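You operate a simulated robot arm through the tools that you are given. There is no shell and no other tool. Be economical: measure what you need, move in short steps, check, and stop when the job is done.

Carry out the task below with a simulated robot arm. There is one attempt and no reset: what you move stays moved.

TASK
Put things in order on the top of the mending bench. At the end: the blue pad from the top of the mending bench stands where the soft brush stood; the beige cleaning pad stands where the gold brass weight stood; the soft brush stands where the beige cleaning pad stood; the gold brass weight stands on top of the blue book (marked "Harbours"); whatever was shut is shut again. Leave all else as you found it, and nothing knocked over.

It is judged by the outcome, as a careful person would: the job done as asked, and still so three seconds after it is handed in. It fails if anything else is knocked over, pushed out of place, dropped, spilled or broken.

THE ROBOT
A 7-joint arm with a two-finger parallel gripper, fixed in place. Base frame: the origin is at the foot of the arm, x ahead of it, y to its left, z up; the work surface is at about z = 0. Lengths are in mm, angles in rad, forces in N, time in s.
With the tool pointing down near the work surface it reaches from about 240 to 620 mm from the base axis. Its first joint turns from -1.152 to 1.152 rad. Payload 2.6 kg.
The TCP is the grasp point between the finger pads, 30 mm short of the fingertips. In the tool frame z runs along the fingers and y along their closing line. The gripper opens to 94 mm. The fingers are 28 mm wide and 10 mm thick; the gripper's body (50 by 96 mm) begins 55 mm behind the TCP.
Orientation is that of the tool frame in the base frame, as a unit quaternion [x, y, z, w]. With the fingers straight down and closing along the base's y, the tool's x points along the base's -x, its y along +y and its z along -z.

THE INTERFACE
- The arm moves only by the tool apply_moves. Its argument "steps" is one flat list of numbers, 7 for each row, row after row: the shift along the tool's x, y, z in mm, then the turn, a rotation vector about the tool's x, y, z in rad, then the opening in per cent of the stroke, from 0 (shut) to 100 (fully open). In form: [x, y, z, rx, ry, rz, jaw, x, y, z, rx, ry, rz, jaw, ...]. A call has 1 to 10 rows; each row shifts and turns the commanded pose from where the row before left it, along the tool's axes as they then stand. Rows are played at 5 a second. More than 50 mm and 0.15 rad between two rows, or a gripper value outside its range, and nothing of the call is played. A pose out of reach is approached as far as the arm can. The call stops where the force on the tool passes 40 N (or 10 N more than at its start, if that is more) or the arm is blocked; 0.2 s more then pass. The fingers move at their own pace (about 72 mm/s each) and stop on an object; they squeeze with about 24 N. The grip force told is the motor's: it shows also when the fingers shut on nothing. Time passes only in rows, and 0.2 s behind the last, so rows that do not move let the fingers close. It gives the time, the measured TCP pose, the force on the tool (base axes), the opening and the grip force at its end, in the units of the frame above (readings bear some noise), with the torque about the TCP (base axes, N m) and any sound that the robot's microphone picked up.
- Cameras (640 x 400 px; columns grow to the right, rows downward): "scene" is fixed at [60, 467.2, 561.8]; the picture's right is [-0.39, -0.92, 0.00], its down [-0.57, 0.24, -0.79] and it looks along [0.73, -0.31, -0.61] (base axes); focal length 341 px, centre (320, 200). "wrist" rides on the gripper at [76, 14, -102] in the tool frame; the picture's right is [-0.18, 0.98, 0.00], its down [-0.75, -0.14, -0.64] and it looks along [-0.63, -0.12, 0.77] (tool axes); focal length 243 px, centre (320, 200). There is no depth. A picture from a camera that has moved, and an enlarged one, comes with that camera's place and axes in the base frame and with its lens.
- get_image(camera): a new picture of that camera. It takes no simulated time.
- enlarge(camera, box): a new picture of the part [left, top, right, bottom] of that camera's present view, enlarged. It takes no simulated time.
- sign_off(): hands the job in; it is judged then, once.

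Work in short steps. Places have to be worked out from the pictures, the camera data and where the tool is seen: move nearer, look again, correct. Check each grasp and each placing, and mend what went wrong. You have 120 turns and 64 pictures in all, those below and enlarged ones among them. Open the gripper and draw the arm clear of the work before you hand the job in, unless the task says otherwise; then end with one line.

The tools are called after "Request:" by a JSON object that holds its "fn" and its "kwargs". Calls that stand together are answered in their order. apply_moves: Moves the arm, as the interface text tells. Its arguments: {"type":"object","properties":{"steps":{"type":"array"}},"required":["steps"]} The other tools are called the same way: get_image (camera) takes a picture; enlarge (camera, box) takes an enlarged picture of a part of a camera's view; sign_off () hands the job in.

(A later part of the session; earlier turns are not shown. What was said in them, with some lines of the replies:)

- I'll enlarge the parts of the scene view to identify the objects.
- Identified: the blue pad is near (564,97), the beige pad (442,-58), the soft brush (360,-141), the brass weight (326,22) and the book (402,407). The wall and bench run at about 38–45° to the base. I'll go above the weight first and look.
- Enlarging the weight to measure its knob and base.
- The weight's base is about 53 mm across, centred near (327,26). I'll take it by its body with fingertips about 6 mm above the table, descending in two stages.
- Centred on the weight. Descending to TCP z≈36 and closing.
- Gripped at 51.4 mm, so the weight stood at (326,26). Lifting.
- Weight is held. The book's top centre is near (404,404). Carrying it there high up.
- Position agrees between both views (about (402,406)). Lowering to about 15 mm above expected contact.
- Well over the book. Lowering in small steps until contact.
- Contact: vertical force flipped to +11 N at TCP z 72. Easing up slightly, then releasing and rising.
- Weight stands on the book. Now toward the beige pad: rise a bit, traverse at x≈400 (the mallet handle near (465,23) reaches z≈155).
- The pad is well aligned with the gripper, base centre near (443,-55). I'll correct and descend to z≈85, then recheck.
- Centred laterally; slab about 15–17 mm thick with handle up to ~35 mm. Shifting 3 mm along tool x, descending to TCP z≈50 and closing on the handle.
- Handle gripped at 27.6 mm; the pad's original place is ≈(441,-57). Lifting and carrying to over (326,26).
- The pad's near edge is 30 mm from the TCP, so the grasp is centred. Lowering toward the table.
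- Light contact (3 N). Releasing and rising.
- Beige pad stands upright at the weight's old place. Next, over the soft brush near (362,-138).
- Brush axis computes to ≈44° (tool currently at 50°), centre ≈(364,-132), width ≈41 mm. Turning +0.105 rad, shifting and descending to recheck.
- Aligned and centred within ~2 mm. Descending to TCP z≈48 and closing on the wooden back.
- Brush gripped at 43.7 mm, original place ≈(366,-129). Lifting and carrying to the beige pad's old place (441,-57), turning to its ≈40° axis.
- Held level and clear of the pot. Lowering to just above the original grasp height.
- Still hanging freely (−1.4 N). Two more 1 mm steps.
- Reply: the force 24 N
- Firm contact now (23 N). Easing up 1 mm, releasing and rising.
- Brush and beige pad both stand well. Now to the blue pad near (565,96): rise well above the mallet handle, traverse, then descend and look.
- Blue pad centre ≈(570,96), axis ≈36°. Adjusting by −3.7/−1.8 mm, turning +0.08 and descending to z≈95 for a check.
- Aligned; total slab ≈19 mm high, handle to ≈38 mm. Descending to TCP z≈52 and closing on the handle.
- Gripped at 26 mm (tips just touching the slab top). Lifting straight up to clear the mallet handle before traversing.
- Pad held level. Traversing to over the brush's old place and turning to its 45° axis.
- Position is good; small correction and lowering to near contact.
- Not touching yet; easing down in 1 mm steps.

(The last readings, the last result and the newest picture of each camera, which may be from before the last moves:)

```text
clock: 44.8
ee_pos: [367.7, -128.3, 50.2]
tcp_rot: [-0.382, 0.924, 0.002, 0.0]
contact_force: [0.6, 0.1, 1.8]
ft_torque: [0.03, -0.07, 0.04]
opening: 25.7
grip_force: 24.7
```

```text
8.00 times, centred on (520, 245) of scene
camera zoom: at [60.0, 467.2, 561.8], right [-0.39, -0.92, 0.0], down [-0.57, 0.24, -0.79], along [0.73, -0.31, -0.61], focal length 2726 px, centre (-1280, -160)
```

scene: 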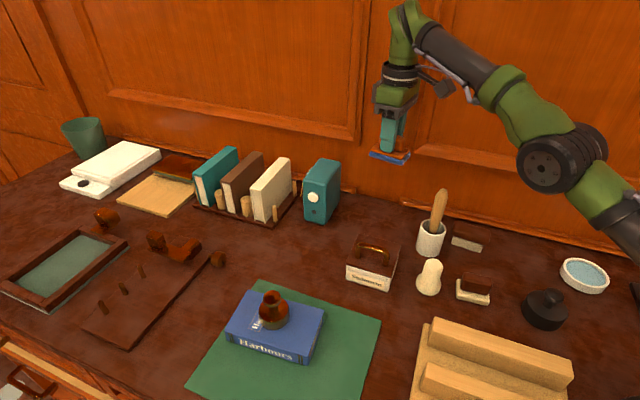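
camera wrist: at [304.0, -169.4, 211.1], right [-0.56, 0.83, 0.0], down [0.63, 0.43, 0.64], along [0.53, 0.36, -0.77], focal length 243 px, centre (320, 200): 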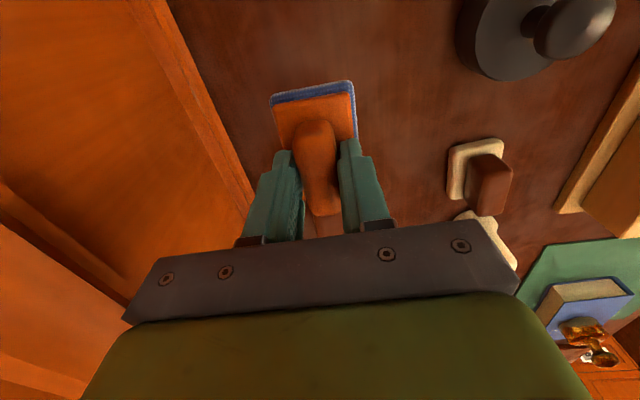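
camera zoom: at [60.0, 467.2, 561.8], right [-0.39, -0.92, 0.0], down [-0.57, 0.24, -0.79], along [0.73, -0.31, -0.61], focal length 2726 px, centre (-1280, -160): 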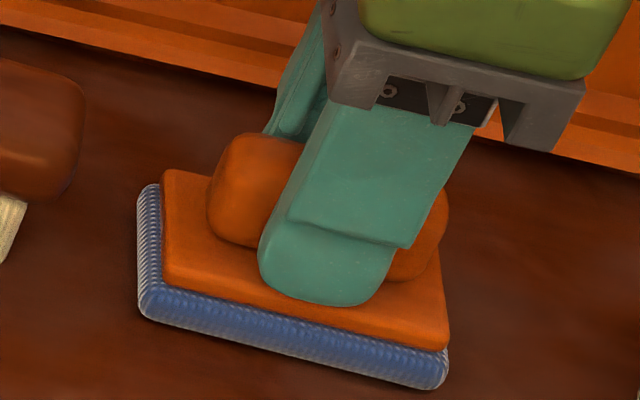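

Light contact (+1.8 N). Releasing and rising.

Request:
{"fn": "apply_moves", "kwargs": {"steps": [0, 0, 0, 0, 0, 0, 30, 0, 0, 0, 0, 0, 0, 60, 0, 0, 0, 0, 0, 0, 60, 0, 0, -20, 0, 0, 0, 60, 0, 0, -40, 0, 0, 0, 60, 0, 0, -45, 0, 0, 0, 60, 0, 0, -45, 0, 0, 0, 60, 0, 0, 0, 0, 0, 0, 60]}}

Request:
{"fn": "get_image", "kwargs": {"camera": "wrist"}}

Request:
{"fn": "enlarge", "kwargs": {"camera": "scene", "box": [340, 180, 580, 330]}}

```text
clock: 46.6
ee_pos: [367.4, -126.5, 200.2]
tcp_rot: [-0.383, 0.924, 0.0, 0.0]
contact_force: [-0.4, -0.1, -0.7]
ft_torque: [-0.02, -0.02, 0.03]
opening: 56.5
grip_force: 0.0
```

```text
23 pictures are left
camera wrist: at [303.5, -171.2, 304.1], right [-0.56, 0.83, 0.0], down [0.63, 0.43, 0.64], along [0.53, 0.36, -0.77], focal length 243 px, centre (320, 200)
```

wrist: 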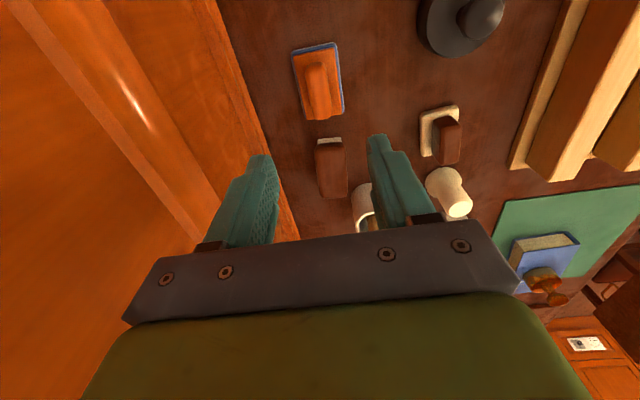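

```text
2.67 times, centred on (460, 255) of scene
camera zoom: at [60.0, 467.2, 561.8], right [-0.39, -0.92, 0.0], down [-0.57, 0.24, -0.79], along [0.73, -0.31, -0.61], focal length 909 px, centre (-53, 53)
```

zoom: 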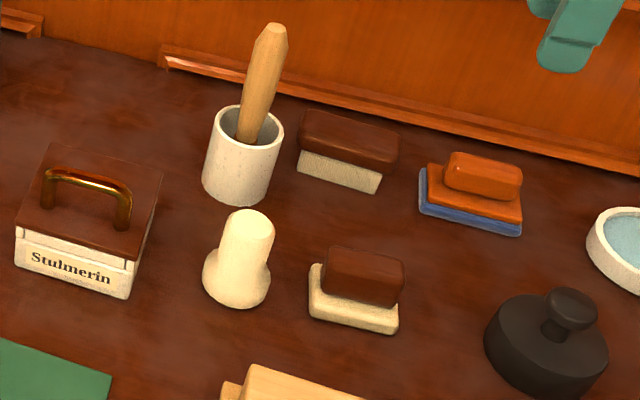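

All four items match their target spots in the scene view. Raising the arm clear and taking a final look.

Request:
{"fn": "apply_moves", "kwargs": {"steps": [0, 0, -40, 0, 0, 0, 100, 0, 0, -40, 0, 0, 0, 100, 0, 0, 0, 0, 0, 0, 100, 0, 0, 0, 0, 0, 0, 100]}}

Request:
{"fn": "get_image", "kwargs": {"camera": "scene"}}

```text
clock: 47.6
ee_pos: [367.5, -127.1, 282.3]
tcp_rot: [-0.383, 0.924, 0.0, 0.0]
contact_force: [0.2, 0.0, -0.3]
ft_torque: [0.0, -0.02, -0.02]
opening: 94.1
grip_force: 0.1
```

```text
21 pictures are left
```

scene: 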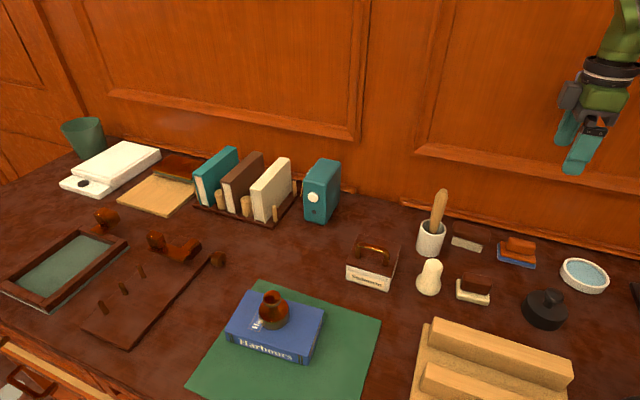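

Everything stands in place, nothing else has moved, and the arm is clear; handing in.

Request:
{"fn": "sign_off", "kwargs": {}}

```text
The job is handed in.
```

The job is handed in: the blue pad stands where the soft brush stood, the beige cleaning pad where the brass weight stood, the soft brush where the beige pad stood, and the brass weight is on the "Harbours" book; I opened nothing, and in the last picture nothing else had moved or fallen.
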